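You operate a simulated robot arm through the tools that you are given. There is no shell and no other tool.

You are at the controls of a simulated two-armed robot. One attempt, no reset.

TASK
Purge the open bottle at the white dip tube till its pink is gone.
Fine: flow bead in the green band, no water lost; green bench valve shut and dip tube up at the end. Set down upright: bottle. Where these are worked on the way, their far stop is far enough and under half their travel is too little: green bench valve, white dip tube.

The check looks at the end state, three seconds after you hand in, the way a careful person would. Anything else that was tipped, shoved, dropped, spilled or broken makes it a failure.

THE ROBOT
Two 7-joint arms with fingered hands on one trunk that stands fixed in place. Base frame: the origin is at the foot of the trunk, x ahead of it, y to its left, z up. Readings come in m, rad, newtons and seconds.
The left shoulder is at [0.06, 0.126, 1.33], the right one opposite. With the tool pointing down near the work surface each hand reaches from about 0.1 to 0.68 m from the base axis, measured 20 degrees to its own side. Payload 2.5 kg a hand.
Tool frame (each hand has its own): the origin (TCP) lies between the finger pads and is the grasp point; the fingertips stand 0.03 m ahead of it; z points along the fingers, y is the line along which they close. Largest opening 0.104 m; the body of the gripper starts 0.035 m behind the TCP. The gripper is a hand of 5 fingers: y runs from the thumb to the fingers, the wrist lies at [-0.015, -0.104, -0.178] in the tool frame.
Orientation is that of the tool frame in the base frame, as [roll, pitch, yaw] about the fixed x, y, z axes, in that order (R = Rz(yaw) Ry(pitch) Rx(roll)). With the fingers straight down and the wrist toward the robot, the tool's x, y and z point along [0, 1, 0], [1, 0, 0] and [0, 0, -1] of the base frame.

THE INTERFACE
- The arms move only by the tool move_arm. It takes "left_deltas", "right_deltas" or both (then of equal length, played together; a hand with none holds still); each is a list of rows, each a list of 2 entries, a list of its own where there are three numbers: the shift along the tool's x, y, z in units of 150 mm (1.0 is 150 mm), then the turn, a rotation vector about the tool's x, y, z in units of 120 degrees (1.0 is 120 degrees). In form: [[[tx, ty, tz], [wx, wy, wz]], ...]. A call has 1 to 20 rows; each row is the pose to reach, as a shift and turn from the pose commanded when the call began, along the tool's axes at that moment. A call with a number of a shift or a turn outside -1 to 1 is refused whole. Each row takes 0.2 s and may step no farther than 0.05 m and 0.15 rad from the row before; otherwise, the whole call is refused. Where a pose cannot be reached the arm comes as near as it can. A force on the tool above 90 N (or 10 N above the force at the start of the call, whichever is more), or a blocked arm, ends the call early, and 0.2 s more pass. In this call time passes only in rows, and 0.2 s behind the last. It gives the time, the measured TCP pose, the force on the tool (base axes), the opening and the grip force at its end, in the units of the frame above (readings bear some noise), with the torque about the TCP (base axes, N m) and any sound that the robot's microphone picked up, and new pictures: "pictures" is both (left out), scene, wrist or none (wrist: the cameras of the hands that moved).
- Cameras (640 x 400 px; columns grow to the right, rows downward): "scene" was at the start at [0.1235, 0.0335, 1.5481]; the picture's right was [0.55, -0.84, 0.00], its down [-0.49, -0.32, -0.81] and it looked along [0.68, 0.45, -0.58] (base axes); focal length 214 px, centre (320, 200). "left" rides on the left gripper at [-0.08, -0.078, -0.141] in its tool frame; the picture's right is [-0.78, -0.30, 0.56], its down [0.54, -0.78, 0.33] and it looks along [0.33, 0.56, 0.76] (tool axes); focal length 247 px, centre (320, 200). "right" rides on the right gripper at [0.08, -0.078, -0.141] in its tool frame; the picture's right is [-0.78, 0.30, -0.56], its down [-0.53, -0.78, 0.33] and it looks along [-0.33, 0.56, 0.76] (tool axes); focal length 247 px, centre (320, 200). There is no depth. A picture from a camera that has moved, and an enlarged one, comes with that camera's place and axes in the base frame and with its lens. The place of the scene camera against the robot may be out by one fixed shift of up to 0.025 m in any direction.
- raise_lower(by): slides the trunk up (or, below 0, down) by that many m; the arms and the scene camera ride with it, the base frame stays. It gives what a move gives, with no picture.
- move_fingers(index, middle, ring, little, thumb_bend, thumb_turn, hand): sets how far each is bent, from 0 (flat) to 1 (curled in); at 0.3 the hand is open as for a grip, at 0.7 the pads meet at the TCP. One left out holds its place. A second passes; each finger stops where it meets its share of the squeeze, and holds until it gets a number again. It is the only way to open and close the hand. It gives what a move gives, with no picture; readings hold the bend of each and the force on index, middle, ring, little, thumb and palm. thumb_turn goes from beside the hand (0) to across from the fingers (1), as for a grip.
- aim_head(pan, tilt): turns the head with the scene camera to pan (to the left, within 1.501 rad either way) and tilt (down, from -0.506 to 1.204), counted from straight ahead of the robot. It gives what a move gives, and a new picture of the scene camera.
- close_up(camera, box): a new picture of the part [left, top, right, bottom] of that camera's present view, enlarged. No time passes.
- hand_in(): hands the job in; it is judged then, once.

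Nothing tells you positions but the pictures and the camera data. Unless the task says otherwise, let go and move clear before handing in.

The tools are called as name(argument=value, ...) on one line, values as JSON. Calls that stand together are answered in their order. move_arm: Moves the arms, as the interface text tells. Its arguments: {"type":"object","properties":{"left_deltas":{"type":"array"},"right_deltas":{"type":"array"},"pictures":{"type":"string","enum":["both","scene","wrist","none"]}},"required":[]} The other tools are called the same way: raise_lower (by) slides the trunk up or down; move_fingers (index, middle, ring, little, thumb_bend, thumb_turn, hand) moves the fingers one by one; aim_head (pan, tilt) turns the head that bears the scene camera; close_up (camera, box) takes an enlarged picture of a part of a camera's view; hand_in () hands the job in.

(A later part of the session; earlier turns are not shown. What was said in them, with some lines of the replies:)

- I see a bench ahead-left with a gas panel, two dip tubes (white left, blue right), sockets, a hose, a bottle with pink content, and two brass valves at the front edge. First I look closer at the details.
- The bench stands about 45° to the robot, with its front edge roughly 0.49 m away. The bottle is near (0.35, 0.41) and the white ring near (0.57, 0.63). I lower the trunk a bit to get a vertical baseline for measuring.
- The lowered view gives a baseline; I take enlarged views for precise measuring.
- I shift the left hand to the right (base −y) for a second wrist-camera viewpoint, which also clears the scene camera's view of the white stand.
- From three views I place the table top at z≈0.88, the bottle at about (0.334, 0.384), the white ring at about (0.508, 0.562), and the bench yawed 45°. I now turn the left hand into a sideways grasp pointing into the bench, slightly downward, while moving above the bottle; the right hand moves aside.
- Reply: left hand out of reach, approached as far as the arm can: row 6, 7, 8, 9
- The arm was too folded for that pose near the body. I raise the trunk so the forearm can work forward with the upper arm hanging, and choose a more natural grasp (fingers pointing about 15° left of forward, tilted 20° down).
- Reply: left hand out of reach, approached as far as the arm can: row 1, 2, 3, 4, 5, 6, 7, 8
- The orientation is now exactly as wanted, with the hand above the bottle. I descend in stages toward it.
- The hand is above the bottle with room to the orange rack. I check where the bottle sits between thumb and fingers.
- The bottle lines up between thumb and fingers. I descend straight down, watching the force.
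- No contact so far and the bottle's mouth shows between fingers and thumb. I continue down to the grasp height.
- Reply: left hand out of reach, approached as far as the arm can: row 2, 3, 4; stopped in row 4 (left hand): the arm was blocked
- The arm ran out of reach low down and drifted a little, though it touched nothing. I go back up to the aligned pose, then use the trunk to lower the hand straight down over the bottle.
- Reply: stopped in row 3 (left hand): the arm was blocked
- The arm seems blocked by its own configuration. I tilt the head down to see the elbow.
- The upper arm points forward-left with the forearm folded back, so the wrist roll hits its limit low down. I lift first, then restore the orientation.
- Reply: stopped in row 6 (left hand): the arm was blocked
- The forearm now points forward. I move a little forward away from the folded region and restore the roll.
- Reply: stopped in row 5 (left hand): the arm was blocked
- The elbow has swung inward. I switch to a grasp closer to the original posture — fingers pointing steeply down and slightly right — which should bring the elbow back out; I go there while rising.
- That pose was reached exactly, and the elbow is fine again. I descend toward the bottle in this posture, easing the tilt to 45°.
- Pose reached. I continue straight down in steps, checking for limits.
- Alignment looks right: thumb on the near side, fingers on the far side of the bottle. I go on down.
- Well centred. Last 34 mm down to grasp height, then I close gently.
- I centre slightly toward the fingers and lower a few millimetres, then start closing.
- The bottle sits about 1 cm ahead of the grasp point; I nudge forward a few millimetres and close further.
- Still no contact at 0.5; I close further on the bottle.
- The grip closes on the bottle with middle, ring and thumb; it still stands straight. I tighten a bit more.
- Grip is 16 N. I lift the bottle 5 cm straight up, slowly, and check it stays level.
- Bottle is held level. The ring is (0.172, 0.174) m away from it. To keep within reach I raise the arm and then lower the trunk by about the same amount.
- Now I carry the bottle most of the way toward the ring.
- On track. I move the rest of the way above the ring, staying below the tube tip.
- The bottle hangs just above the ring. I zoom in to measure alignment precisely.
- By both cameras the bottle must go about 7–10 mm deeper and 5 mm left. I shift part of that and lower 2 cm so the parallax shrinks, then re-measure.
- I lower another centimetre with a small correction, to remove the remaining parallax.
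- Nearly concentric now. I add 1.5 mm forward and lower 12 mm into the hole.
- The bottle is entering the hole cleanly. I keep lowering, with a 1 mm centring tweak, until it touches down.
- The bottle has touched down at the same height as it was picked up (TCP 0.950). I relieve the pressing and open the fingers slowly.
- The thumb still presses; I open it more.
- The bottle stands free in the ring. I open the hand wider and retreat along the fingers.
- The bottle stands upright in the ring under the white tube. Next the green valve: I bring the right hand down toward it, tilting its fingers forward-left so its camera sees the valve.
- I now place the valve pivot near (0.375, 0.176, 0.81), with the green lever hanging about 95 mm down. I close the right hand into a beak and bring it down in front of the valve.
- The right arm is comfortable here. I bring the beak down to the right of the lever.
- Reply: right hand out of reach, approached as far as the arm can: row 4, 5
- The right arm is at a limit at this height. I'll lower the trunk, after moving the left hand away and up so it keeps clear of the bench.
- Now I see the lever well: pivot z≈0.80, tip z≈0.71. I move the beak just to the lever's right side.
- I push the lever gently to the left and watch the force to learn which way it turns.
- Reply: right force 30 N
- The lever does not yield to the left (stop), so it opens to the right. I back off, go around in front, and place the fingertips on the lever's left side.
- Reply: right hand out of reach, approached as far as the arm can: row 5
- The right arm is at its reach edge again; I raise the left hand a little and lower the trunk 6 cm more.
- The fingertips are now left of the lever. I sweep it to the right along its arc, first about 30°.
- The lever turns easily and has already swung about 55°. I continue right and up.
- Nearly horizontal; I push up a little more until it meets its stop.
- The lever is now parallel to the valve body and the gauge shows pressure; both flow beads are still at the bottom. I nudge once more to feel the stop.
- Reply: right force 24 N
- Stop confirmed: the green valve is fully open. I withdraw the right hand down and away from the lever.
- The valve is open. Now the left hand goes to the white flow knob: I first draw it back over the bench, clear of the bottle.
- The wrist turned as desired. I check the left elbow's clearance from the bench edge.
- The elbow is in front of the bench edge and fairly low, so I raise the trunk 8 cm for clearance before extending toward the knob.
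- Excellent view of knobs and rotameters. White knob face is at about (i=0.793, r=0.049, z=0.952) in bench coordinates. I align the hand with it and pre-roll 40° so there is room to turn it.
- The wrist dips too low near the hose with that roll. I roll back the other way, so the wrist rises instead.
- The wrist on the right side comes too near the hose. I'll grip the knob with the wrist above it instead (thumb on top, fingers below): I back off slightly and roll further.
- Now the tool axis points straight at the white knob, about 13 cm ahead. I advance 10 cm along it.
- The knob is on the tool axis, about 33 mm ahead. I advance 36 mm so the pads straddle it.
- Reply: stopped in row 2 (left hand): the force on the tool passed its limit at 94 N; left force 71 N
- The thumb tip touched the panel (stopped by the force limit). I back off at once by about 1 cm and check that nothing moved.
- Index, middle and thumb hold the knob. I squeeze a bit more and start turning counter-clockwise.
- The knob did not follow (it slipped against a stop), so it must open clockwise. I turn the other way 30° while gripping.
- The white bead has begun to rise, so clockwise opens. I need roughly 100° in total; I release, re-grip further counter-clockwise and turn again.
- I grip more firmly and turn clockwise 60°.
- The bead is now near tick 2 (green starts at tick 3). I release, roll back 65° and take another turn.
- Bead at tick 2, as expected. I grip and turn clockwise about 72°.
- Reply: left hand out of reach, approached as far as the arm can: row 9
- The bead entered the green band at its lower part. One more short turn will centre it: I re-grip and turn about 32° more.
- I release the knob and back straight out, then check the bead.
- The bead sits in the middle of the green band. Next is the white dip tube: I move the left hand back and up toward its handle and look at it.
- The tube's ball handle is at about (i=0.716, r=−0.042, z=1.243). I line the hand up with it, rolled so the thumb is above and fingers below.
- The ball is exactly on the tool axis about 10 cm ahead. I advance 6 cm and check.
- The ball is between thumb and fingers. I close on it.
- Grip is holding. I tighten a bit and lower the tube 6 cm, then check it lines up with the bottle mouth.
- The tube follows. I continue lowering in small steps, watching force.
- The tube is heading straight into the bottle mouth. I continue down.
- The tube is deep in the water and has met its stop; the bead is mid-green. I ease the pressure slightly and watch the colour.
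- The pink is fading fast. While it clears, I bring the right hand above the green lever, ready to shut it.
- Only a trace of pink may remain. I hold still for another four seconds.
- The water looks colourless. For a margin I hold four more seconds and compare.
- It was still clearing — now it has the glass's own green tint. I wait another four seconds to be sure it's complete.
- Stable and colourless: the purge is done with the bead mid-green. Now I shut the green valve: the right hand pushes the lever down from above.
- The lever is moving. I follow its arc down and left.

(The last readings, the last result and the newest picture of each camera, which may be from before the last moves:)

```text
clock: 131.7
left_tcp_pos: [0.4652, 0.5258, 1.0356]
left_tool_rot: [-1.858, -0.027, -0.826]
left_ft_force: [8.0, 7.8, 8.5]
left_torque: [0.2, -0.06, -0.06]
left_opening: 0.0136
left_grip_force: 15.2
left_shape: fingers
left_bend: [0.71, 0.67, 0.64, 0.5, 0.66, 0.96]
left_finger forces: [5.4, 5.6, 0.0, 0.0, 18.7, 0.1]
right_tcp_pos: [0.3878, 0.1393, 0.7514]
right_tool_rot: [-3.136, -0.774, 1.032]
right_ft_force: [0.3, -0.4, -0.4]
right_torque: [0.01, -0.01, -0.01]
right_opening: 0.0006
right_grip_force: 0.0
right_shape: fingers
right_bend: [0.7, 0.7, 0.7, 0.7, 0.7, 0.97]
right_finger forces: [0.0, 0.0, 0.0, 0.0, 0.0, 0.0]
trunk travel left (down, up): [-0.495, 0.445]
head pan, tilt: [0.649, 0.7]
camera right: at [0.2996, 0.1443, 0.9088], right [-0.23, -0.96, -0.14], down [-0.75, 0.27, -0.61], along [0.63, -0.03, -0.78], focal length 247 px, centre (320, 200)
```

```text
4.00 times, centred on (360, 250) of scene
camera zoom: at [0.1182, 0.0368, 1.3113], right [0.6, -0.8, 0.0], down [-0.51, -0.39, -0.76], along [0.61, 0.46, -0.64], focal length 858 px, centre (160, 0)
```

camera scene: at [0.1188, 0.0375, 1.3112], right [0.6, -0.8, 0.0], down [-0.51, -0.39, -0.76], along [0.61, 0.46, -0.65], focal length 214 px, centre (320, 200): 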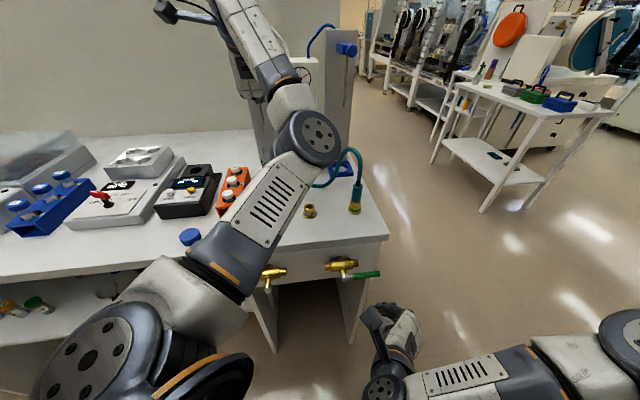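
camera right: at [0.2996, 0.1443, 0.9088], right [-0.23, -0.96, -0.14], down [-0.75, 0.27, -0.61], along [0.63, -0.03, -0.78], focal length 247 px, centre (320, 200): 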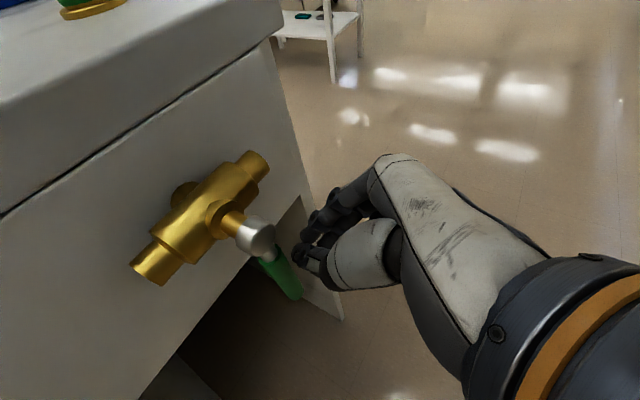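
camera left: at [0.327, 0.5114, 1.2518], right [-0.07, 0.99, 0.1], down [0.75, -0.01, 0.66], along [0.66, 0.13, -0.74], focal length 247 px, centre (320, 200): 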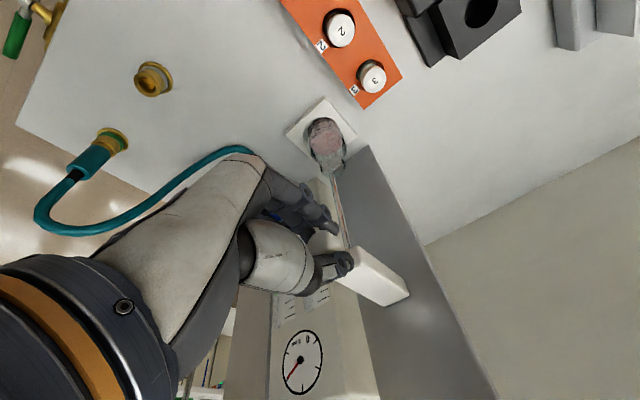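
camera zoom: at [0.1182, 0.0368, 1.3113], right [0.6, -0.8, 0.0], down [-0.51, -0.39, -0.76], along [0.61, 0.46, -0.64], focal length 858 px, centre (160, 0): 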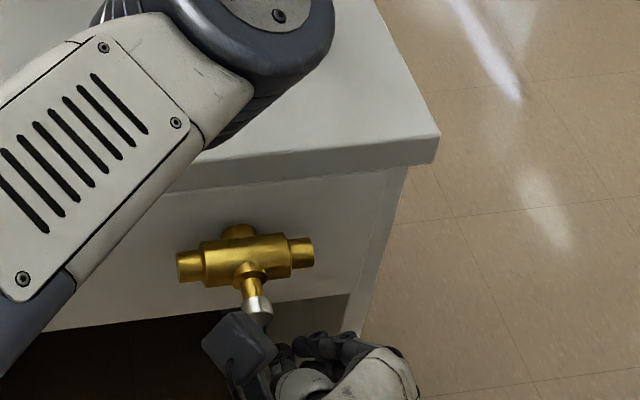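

The lever is nearly vertical. I push the last bit left until it meets its shut stop.

move_arm(right_deltas=[[[0.011, -0.06, 0.011], [0, 0, 0]], [[0.022, -0.12, 0.022], [0, 0, 0]], [[0.03, -0.165, 0.03], [0, 0, 0]], [[0.034, -0.19, 0.034], [0, 0, 0]]], pictures="wrist")

close_up(camera="scene", box=[280, 40, 350, 140])

```text
clock: 132.7
left_tcp_pos: [0.466, 0.5256, 1.0334]
left_tool_rot: [-1.858, -0.025, -0.825]
left_ft_force: [5.7, 8.0, 6.5]
left_torque: [0.18, -0.02, 0.03]
left_opening: 0.0138
left_grip_force: 15.1
left_shape: fingers
left_bend: [0.71, 0.67, 0.64, 0.5, 0.66, 0.96]
left_finger forces: [6.2, 5.1, 0.0, 0.0, 18.6, 0.0]
right_tcp_pos: [0.3686, 0.155, 0.7523]
right_tool_rot: [3.135, -0.771, 1.03]
right_ft_force: [14.5, -16.4, -1.2]
right_torque: [-0.09, -0.1, -0.32]
right_opening: 0.0
right_grip_force: 13.2
right_shape: fingers
right_bend: [0.64, 0.7, 0.7, 0.7, 0.76, 1.0]
right_finger forces: [0.1, 0.0, 0.1, 0.0, 26.6, 0.0]
trunk travel left (down, up): [-0.495, 0.445]
head pan, tilt: [0.649, 0.7]
camera right: at [0.2819, 0.1622, 0.9086], right [-0.24, -0.96, -0.14], down [-0.74, 0.27, -0.61], along [0.63, -0.04, -0.78], focal length 247 px, centre (320, 200)
```

right: 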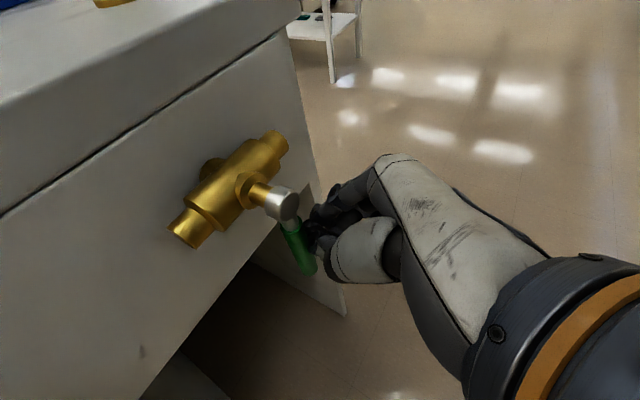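

```text
4.00 times, centred on (315, 90) of scene
camera zoom: at [0.1192, 0.0359, 1.3112], right [0.6, -0.8, 0.0], down [-0.51, -0.39, -0.76], along [0.61, 0.46, -0.64], focal length 858 px, centre (340, 640)
```

zoom: 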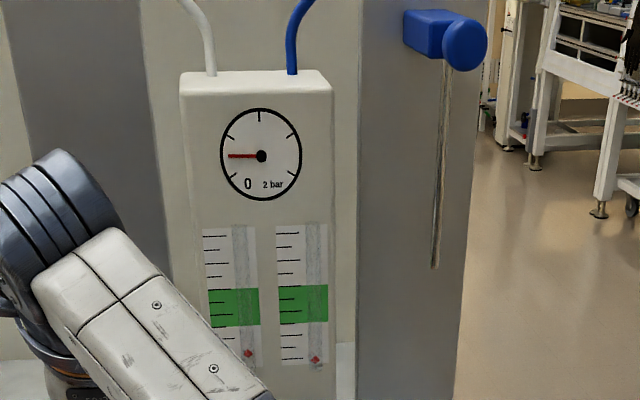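

The valve is shut (beads down, gauge falling). I withdraw the right hand, then raise the tube with the left.

move_arm(right_deltas=[[[-0.035, 0.194, -0.036], [0, 0, 0]], [[-0.058, 0.323, -0.06], [0, 0, 0]], [[-0.26, 0.25, -0.27], [0, 0, 0]], [[-0.46, 0.17, -0.475], [0, 0, 0]]], pictures="wrist")

move_arm(left_deltas=[[[0.002, -0.05, -0.015], [0, 0, 0]], [[0.004, -0.12, -0.035], [0, 0, 0]], [[0.006, -0.19, -0.057], [0, 0, 0]]], pictures="none")

close_up(camera="scene", box=[240, 100, 340, 180])

close_up(camera="left", box=[240, 100, 480, 300])

```text
clock: 133.7
left_tcp_pos: [0.4661, 0.5256, 1.0352]
left_tool_rot: [-1.858, -0.027, -0.828]
left_ft_force: [6.3, 7.0, 7.5]
left_torque: [0.18, -0.05, -0.05]
left_opening: 0.0138
left_grip_force: 14.6
left_shape: fingers
left_bend: [0.71, 0.67, 0.64, 0.5, 0.66, 0.96]
left_finger forces: [5.6, 5.5, 0.0, 0.0, 18.1, 0.0]
right_tcp_pos: [0.3357, 0.061, 0.7556]
right_tool_rot: [-3.137, -0.773, 1.033]
right_ft_force: [0.6, -0.3, -0.2]
right_torque: [0.03, -0.01, -0.03]
right_opening: 0.0008
right_grip_force: 0.1
right_shape: fingers
right_bend: [0.7, 0.7, 0.7, 0.7, 0.7, 0.98]
right_finger forces: [0.0, 0.0, 0.0, 0.0, 0.0, 0.1]
trunk travel left (down, up): [-0.495, 0.445]
head pan, tilt: [0.649, 0.7]
camera right: at [0.249, 0.065, 0.9124], right [-0.23, -0.96, -0.15], down [-0.75, 0.27, -0.61], along [0.62, -0.03, -0.78], focal length 247 px, centre (320, 200)
```

right: 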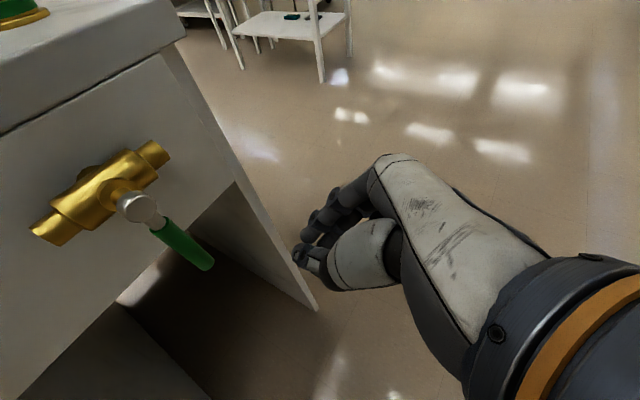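

```text
clock: 134.5
left_tcp_pos: [0.4652, 0.527, 1.0605]
left_tool_rot: [-1.861, -0.028, -0.826]
left_ft_force: [5.8, 5.1, -2.6]
left_torque: [-0.04, 0.17, -0.07]
left_opening: 0.0135
left_grip_force: 15.4
left_shape: fingers
left_bend: [0.63, 0.65, 0.64, 0.5, 0.67, 0.96]
left_finger forces: [7.8, 8.1, 0.0, 0.1, 14.9, 0.0]
right_tcp_pos: [0.3362, 0.0599, 0.7556]
right_tool_rot: [-3.137, -0.773, 1.035]
right_ft_force: [0.9, 0.8, 0.3]
right_torque: [0.0, 0.0, -0.01]
right_opening: 0.0006
right_grip_force: 0.0
right_shape: fingers
right_bend: [0.7, 0.7, 0.7, 0.7, 0.7, 0.98]
right_finger forces: [0.1, 0.1, 0.1, 0.1, 0.0, 0.0]
trunk travel left (down, up): [-0.495, 0.445]
head pan, tilt: [0.649, 0.7]
```

```text
5.00 times, centred on (290, 140) of scene
camera zoom: at [0.1188, 0.0376, 1.3112], right [0.6, -0.8, 0.0], down [-0.51, -0.39, -0.76], along [0.61, 0.46, -0.65], focal length 1072 px, centre (470, 500)
```

zoom: 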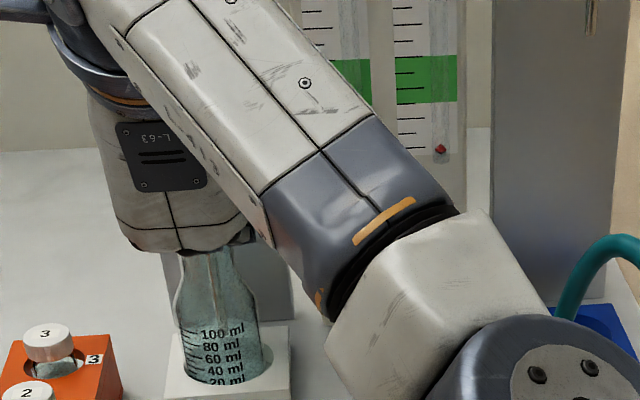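

```text
2.00 times, centred on (360, 200) of left
camera zoom: at [0.327, 0.5116, 1.1729], right [-0.07, 0.99, 0.1], down [0.75, -0.01, 0.66], along [0.66, 0.13, -0.74], focal length 494 px, centre (240, 200)
```

zoom: 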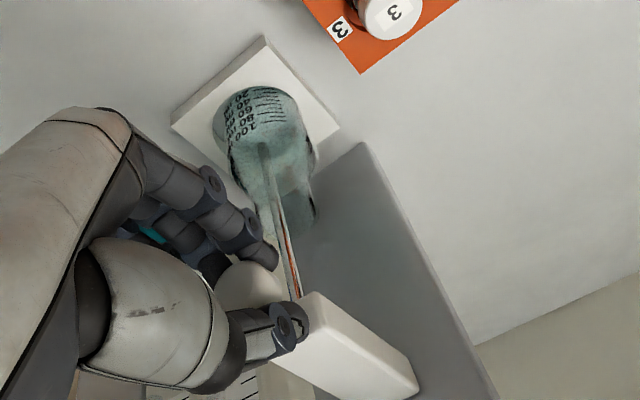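

The tube rises with the hand and the bottle stays put. I continue raising.

move_arm(left_deltas=[[[0.004, -0.128, -0.038], [0, 0, 0]], [[0.007, -0.256, -0.076], [0, 0, 0]], [[0.011, -0.383, -0.113], [0, 0, 0]], [[0.015, -0.511, -0.151], [0, 0, 0]], [[0.019, -0.639, -0.189], [0, 0, 0]]], pictures="none")

move_arm(left_deltas=[[[0.004, -0.128, -0.038], [0, 0, 0]], [[0.007, -0.256, -0.076], [0, 0, 0]], [[0.011, -0.383, -0.113], [0, 0, 0]], [[0.015, -0.47, -0.139], [0, 0, 0]], [[0.016, -0.53, -0.157], [0, 0, 0]]], pictures="both")

close_up(camera="left", box=[240, 100, 480, 300])

```text
clock: 135.7
left_tcp_pos: [0.4663, 0.5267, 1.1627]
left_tool_rot: [-1.858, -0.027, -0.827]
left_ft_force: [5.1, 6.6, -1.4]
left_torque: [0.01, 0.13, -0.03]
left_opening: 0.0132
left_grip_force: 15.8
left_shape: fingers
left_bend: [0.63, 0.65, 0.64, 0.5, 0.67, 0.96]
left_finger forces: [7.8, 7.8, 0.1, 0.1, 15.6, 0.0]
right_tcp_pos: [0.3366, 0.0611, 0.7548]
right_tool_rot: [-3.137, -0.771, 1.034]
right_ft_force: [-0.3, -1.0, -0.3]
right_torque: [-0.02, -0.02, -0.02]
right_opening: 0.0005
right_grip_force: 0.1
right_shape: fingers
right_bend: [0.7, 0.7, 0.7, 0.7, 0.7, 0.98]
right_finger forces: [0.0, 0.1, 0.0, 0.0, 0.1, 0.1]
trunk travel left (down, up): [-0.495, 0.445]
head pan, tilt: [0.649, 0.7]
```

```text
clock: 136.9
left_tcp_pos: [0.4663, 0.5275, 1.2462]
left_tool_rot: [-1.859, -0.028, -0.824]
left_ft_force: [4.7, 6.6, -3.4]
left_torque: [-0.03, 0.16, -0.03]
left_opening: 0.0136
left_grip_force: 15.5
left_shape: fingers
left_bend: [0.63, 0.65, 0.64, 0.5, 0.67, 0.96]
left_finger forces: [8.1, 7.8, 0.1, 0.0, 15.3, 0.0]
right_tcp_pos: [0.3374, 0.0607, 0.7559]
right_tool_rot: [-3.137, -0.771, 1.033]
right_ft_force: [-0.9, 0.0, -0.6]
right_torque: [0.03, -0.01, 0.0]
right_opening: 0.0007
right_grip_force: 0.0
right_shape: fingers
right_bend: [0.7, 0.7, 0.7, 0.7, 0.7, 0.98]
right_finger forces: [0.0, 0.0, 0.1, 0.0, 0.0, 0.0]
trunk travel left (down, up): [-0.495, 0.445]
head pan, tilt: [0.649, 0.7]
camera scene: at [0.1188, 0.038, 1.3112], right [0.6, -0.8, 0.0], down [-0.51, -0.39, -0.76], along [0.61, 0.46, -0.65], focal length 214 px, centre (320, 200)
camera left: at [0.3269, 0.5111, 1.3571], right [-0.07, 0.99, 0.1], down [0.75, -0.01, 0.67], along [0.66, 0.13, -0.74], focal length 247 px, centre (320, 200)
```

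scene: 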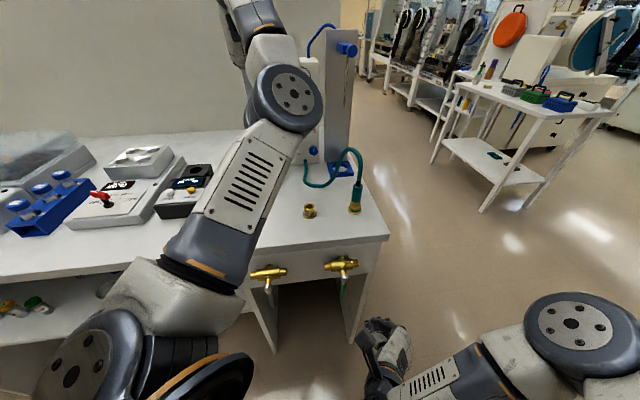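
left: 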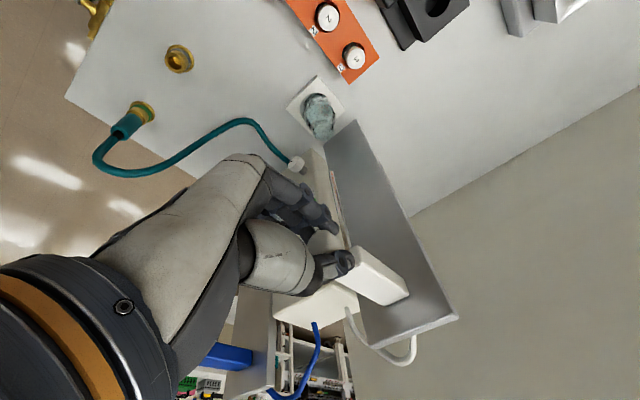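

```text
2.00 times, centred on (360, 200) of left
camera zoom: at [0.3269, 0.5111, 1.3571], right [-0.07, 0.99, 0.1], down [0.75, -0.01, 0.67], along [0.66, 0.13, -0.74], focal length 494 px, centre (240, 200)
```

zoom: 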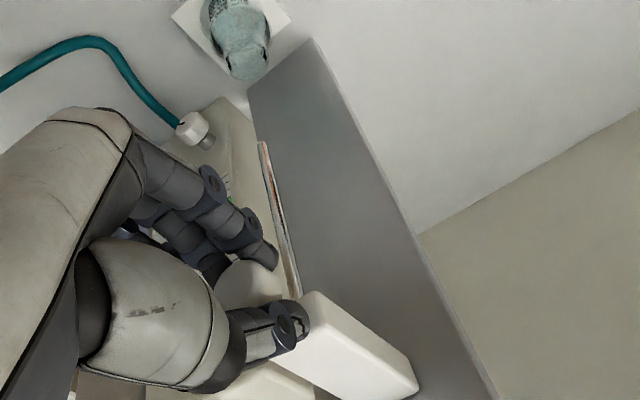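

The tube is back at its starting height. I nudge up slightly to make sure it's at the top, then release.

move_arm(left_deltas=[[[0.001, -0.02, -0.006], [0, 0, 0]], [[0.001, -0.032, -0.009], [0, 0, 0]]], pictures="none")

```text
clock: 137.5
left_tcp_pos: [0.4668, 0.5283, 1.2482]
left_tool_rot: [-1.862, -0.027, -0.826]
left_ft_force: [2.0, 5.0, -10.3]
left_torque: [-0.17, 0.32, -0.06]
left_opening: 0.0132
left_grip_force: 16.9
left_shape: fingers
left_bend: [0.61, 0.64, 0.64, 0.5, 0.68, 0.96]
left_finger forces: [10.3, 9.9, 0.1, 0.1, 13.4, 0.1]
right_tcp_pos: [0.3372, 0.0618, 0.7562]
right_tool_rot: [-3.137, -0.771, 1.032]
right_ft_force: [0.0, -0.1, 0.4]
right_torque: [-0.01, -0.01, 0.01]
right_opening: 0.0008
right_grip_force: 0.0
right_shape: fingers
right_bend: [0.7, 0.7, 0.7, 0.7, 0.7, 0.98]
right_finger forces: [0.1, 0.0, 0.0, 0.0, 0.0, 0.0]
trunk travel left (down, up): [-0.495, 0.445]
head pan, tilt: [0.649, 0.7]
```

Top stop felt. I open the hand and back away.

move_fingers(hand="left", index=0.46, middle=0.46, ring=0.46, thumb_bend=0.46)

move_arm(left_deltas=[[[0, 0, -0.15], [0, 0, 0]], [[0, 0, -0.35], [0, 0, 0]], [[0, 0, -0.6], [0, 0, 0]], [[0, 0, -0.85], [0, 0, 0]]], pictures="both")

close_up(camera="left", box=[260, 80, 580, 380])

```text
clock: 138.5
left_tcp_pos: [0.4657, 0.5241, 1.2507]
left_tool_rot: [-1.857, -0.027, -0.827]
left_ft_force: [0.9, 0.2, -0.5]
left_torque: [0.01, 0.01, 0.01]
left_opening: 0.0621
left_grip_force: 0.1
left_shape: fingers
left_bend: [0.46, 0.46, 0.46, 0.5, 0.46, 0.97]
left_finger forces: [0.0, 0.0, 0.0, 0.0, 0.1, 0.0]
right_tcp_pos: [0.3371, 0.0596, 0.7568]
right_tool_rot: [-3.136, -0.775, 1.032]
right_ft_force: [-0.2, -0.4, -0.2]
right_torque: [-0.02, 0.03, 0.02]
right_opening: 0.0005
right_grip_force: 0.0
right_shape: fingers
right_bend: [0.7, 0.7, 0.7, 0.7, 0.7, 0.98]
right_finger forces: [0.1, 0.0, 0.0, 0.0, 0.1, 0.0]
trunk travel left (down, up): [-0.495, 0.445]
head pan, tilt: [0.649, 0.7]
```

```text
clock: 139.5
left_tcp_pos: [0.3737, 0.4437, 1.2869]
left_tool_rot: [-1.86, -0.027, -0.826]
left_ft_force: [-0.3, -0.2, 0.2]
left_torque: [-0.01, 0.0, -0.01]
left_opening: 0.062
left_grip_force: 0.1
left_shape: fingers
left_bend: [0.46, 0.46, 0.46, 0.5, 0.46, 0.97]
left_finger forces: [0.0, 0.1, 0.0, 0.0, 0.1, 0.0]
right_tcp_pos: [0.3366, 0.0598, 0.7551]
right_tool_rot: [-3.136, -0.773, 1.034]
right_ft_force: [1.1, 1.1, 0.5]
right_torque: [0.04, -0.02, -0.03]
right_opening: 0.0006
right_grip_force: 0.1
right_shape: fingers
right_bend: [0.7, 0.7, 0.7, 0.7, 0.7, 0.98]
right_finger forces: [0.1, 0.0, 0.0, 0.0, 0.1, 0.0]
trunk travel left (down, up): [-0.495, 0.445]
head pan, tilt: [0.649, 0.7]
camera scene: at [0.1177, 0.0364, 1.3114], right [0.6, -0.8, 0.0], down [-0.51, -0.39, -0.77], along [0.61, 0.46, -0.64], focal length 214 px, centre (320, 200)
camera left: at [0.2343, 0.4289, 1.3983], right [-0.07, 0.99, 0.1], down [0.75, -0.01, 0.66], along [0.66, 0.13, -0.74], focal length 247 px, centre (320, 200)
```

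scene: 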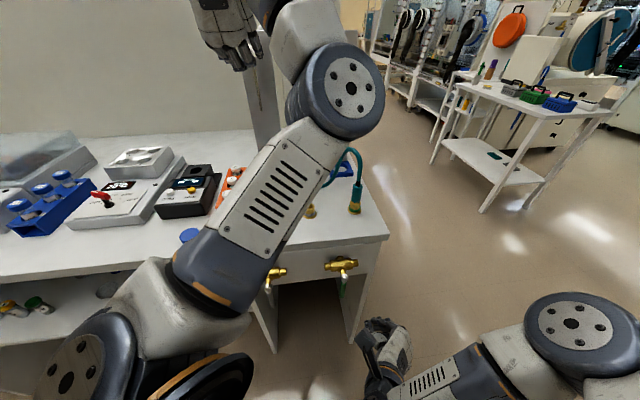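
left: 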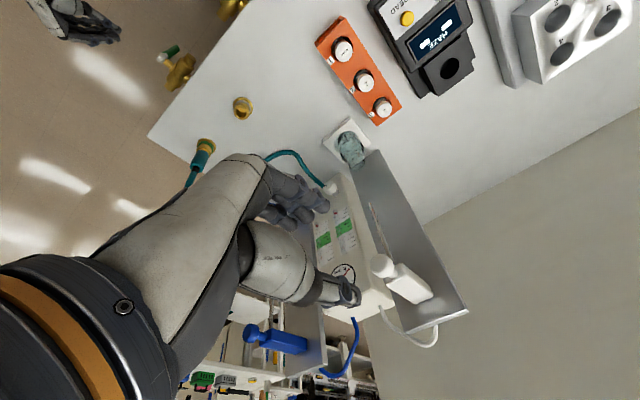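

```text
1.33 times, centred on (420, 230) of left
camera zoom: at [0.2343, 0.4289, 1.3983], right [-0.07, 0.99, 0.1], down [0.75, -0.01, 0.66], along [0.66, 0.13, -0.74], focal length 329 px, centre (187, 160)
```

zoom: 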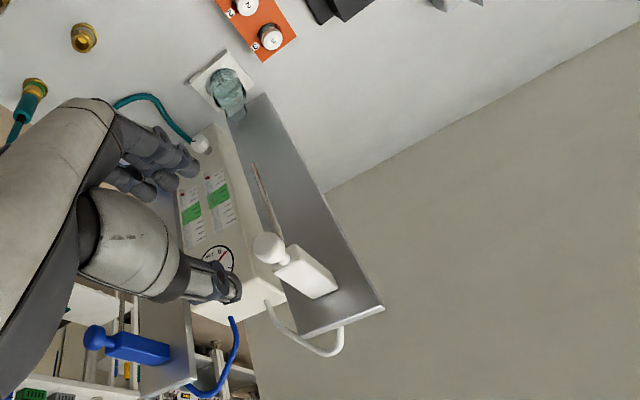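

The tube stays up. I raise the trunk to lift both arms clear and inspect the whole bench.

raise_lower(by=0.15)

move_arm(left_deltas=[[[-0.1, -0.15, -0.1], [0, 0, 0]], [[-0.2, -0.3, -0.2], [0, 0, 0]], [[-0.35, -0.4, -0.3], [0, 0, 0]]], pictures="none")

aim_head(pan=0.75, tilt=0.75)

```text
clock: 141.3
left_tcp_pos: [0.3736, 0.4451, 1.4371]
left_tool_rot: [-1.857, -0.027, -0.826]
left_ft_force: [-0.5, 0.0, 0.2]
left_torque: [0.0, 0.0, -0.01]
left_opening: 0.062
left_grip_force: 0.1
left_shape: fingers
left_bend: [0.46, 0.46, 0.46, 0.5, 0.46, 0.97]
left_finger forces: [0.1, 0.0, 0.0, 0.0, 0.0, 0.1]
right_tcp_pos: [0.3363, 0.0601, 0.9063]
right_tool_rot: [-3.135, -0.773, 1.033]
right_ft_force: [-0.2, 0.7, -0.7]
right_torque: [0.02, 0.0, -0.04]
right_opening: 0.001
right_grip_force: 0.0
right_shape: fingers
right_bend: [0.7, 0.7, 0.7, 0.7, 0.7, 0.98]
right_finger forces: [0.1, 0.1, 0.1, 0.0, 0.1, 0.0]
trunk travel left (down, up): [-0.645, 0.295]
head pan, tilt: [0.649, 0.7]
```

```text
clock: 142.1
left_tcp_pos: [0.3171, 0.4669, 1.5064]
left_tool_rot: [-1.857, -0.028, -0.827]
left_ft_force: [0.5, 0.9, 0.2]
left_torque: [0.01, -0.02, 0.0]
left_opening: 0.062
left_grip_force: 0.1
left_shape: fingers
left_bend: [0.46, 0.46, 0.46, 0.5, 0.46, 0.97]
left_finger forces: [0.0, 0.0, 0.1, 0.1, 0.1, 0.1]
right_tcp_pos: [0.3357, 0.0606, 0.905]
right_tool_rot: [-3.137, -0.774, 1.035]
right_ft_force: [0.5, 0.5, -0.2]
right_torque: [-0.02, -0.01, 0.01]
right_opening: 0.0006
right_grip_force: 0.1
right_shape: fingers
right_bend: [0.7, 0.7, 0.7, 0.7, 0.7, 0.98]
right_finger forces: [0.1, 0.0, 0.1, 0.0, 0.0, 0.0]
trunk travel left (down, up): [-0.645, 0.295]
head pan, tilt: [0.649, 0.7]
```

```text
clock: 142.8
left_tcp_pos: [0.318, 0.4665, 1.507]
left_tool_rot: [-1.857, -0.027, -0.826]
left_ft_force: [-0.1, -0.1, 0.1]
left_torque: [0.02, -0.01, 0.03]
left_opening: 0.062
left_grip_force: 0.0
left_shape: fingers
left_bend: [0.46, 0.46, 0.46, 0.5, 0.46, 0.97]
left_finger forces: [0.1, 0.0, 0.1, 0.1, 0.0, 0.0]
right_tcp_pos: [0.3359, 0.0599, 0.9062]
right_tool_rot: [-3.135, -0.773, 1.031]
right_ft_force: [0.6, -0.2, 0.0]
right_torque: [0.04, -0.02, -0.03]
right_opening: 0.001
right_grip_force: 0.0
right_shape: fingers
right_bend: [0.7, 0.7, 0.7, 0.7, 0.7, 0.98]
right_finger forces: [0.0, 0.0, 0.0, 0.0, 0.1, 0.0]
trunk travel left (down, up): [-0.645, 0.295]
head pan, tilt: [0.75, 0.75]
camera scene: at [0.1108, 0.0418, 1.4571], right [0.68, -0.73, 0.0], down [-0.5, -0.46, -0.73], along [0.54, 0.5, -0.68], focal length 214 px, centre (320, 200)
```

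scene: 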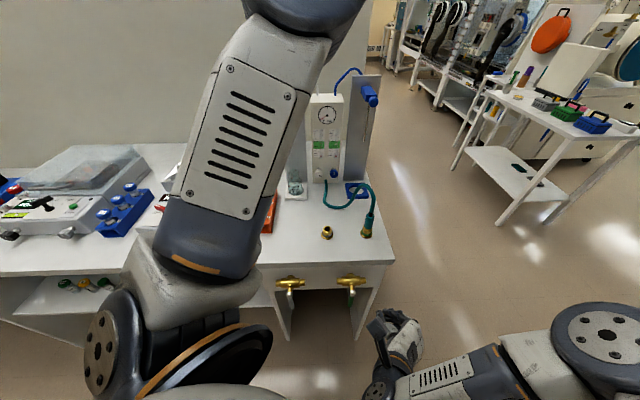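

close_up(camera="scene", box=[260, 60, 400, 200])

close_up(camera="scene", box=[260, 200, 420, 320])

close_up(camera="left", box=[0, 0, 640, 400])

```text
2.86 times, centred on (330, 130) of scene
camera zoom: at [0.1108, 0.0418, 1.4571], right [0.68, -0.73, 0.0], down [-0.5, -0.46, -0.73], along [0.54, 0.5, -0.68], focal length 613 px, centre (291, 400)
```

zoom: 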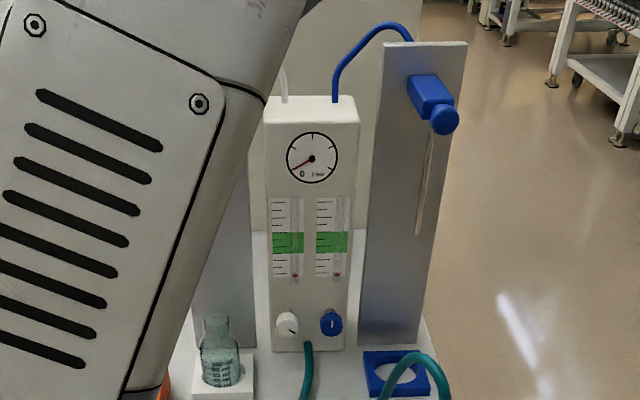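

```text
3.33 times, centred on (340, 260) of scene
camera zoom: at [0.1108, 0.0418, 1.4571], right [0.68, -0.73, 0.0], down [-0.5, -0.46, -0.73], along [0.54, 0.5, -0.68], focal length 715 px, centre (253, 0)
```

zoom: 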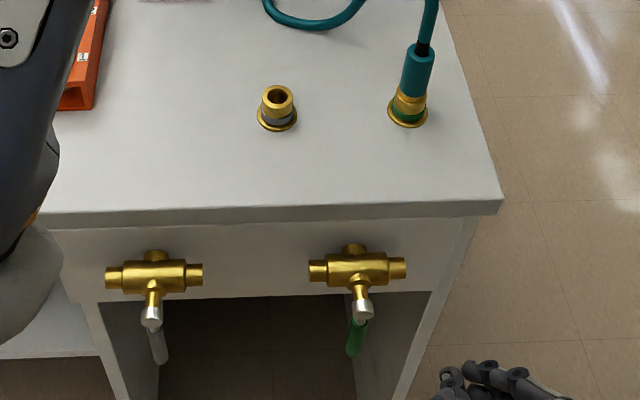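

```text
1.00 times, centred on (320, 200) of left (not enlarged: the box is as wide or as high as the picture)
camera zoom: at [0.1789, 0.4513, 1.617], right [-0.07, 0.99, 0.1], down [0.75, -0.01, 0.67], along [0.66, 0.13, -0.74], focal length 247 px, centre (320, 200)
```

zoom: 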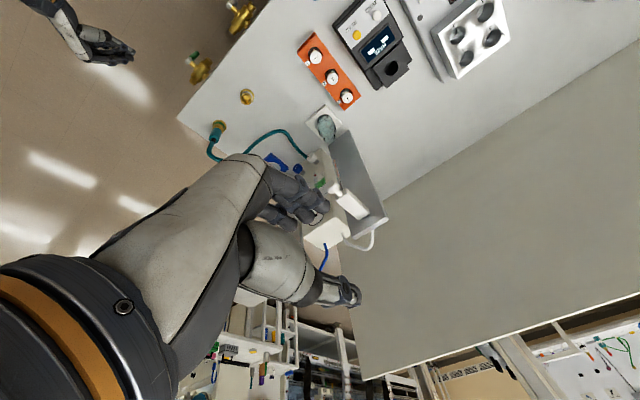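

Everything is in order: the water is colourless and still at its level, the bottle stands upright in the ring, the white tube is up, the green lever hangs shut, the gauge is at zero and both beads are down. Both hands are clear, so I hand in.

hand_in()

```text
The job is handed in.
```

I purged the bottle at the white dip tube until the pink was gone, and the job is handed in. No result came back, so this is the state I saw just before handing in.

- **Purge:** the water turned from pink to colourless, and I held the flow until it stopped changing. The white flow bead sat mid-band in the green the whole time.
- **Water:** I saw no splash or spill, and the level still stands near the 100 ml mark.
- **Bottle:** it stands upright in the white ring.
- **White dip tube:** lowered to its bottom stop for the purge, then raised until it met its top stop.
- **Green bench valve:** opened to its far stop, then pushed back shut. The gauge reads zero and both beads are down.
- **White flow knob:** left open at the purge setting, since the task did not ask for it to be closed.

While I was lining up on the flow knob, my left thumb pressed the gas panel until the force limit stopped it at 94 N. The panel looked unmoved in every picture afterwards. I saw nothing else tipped or shoved.
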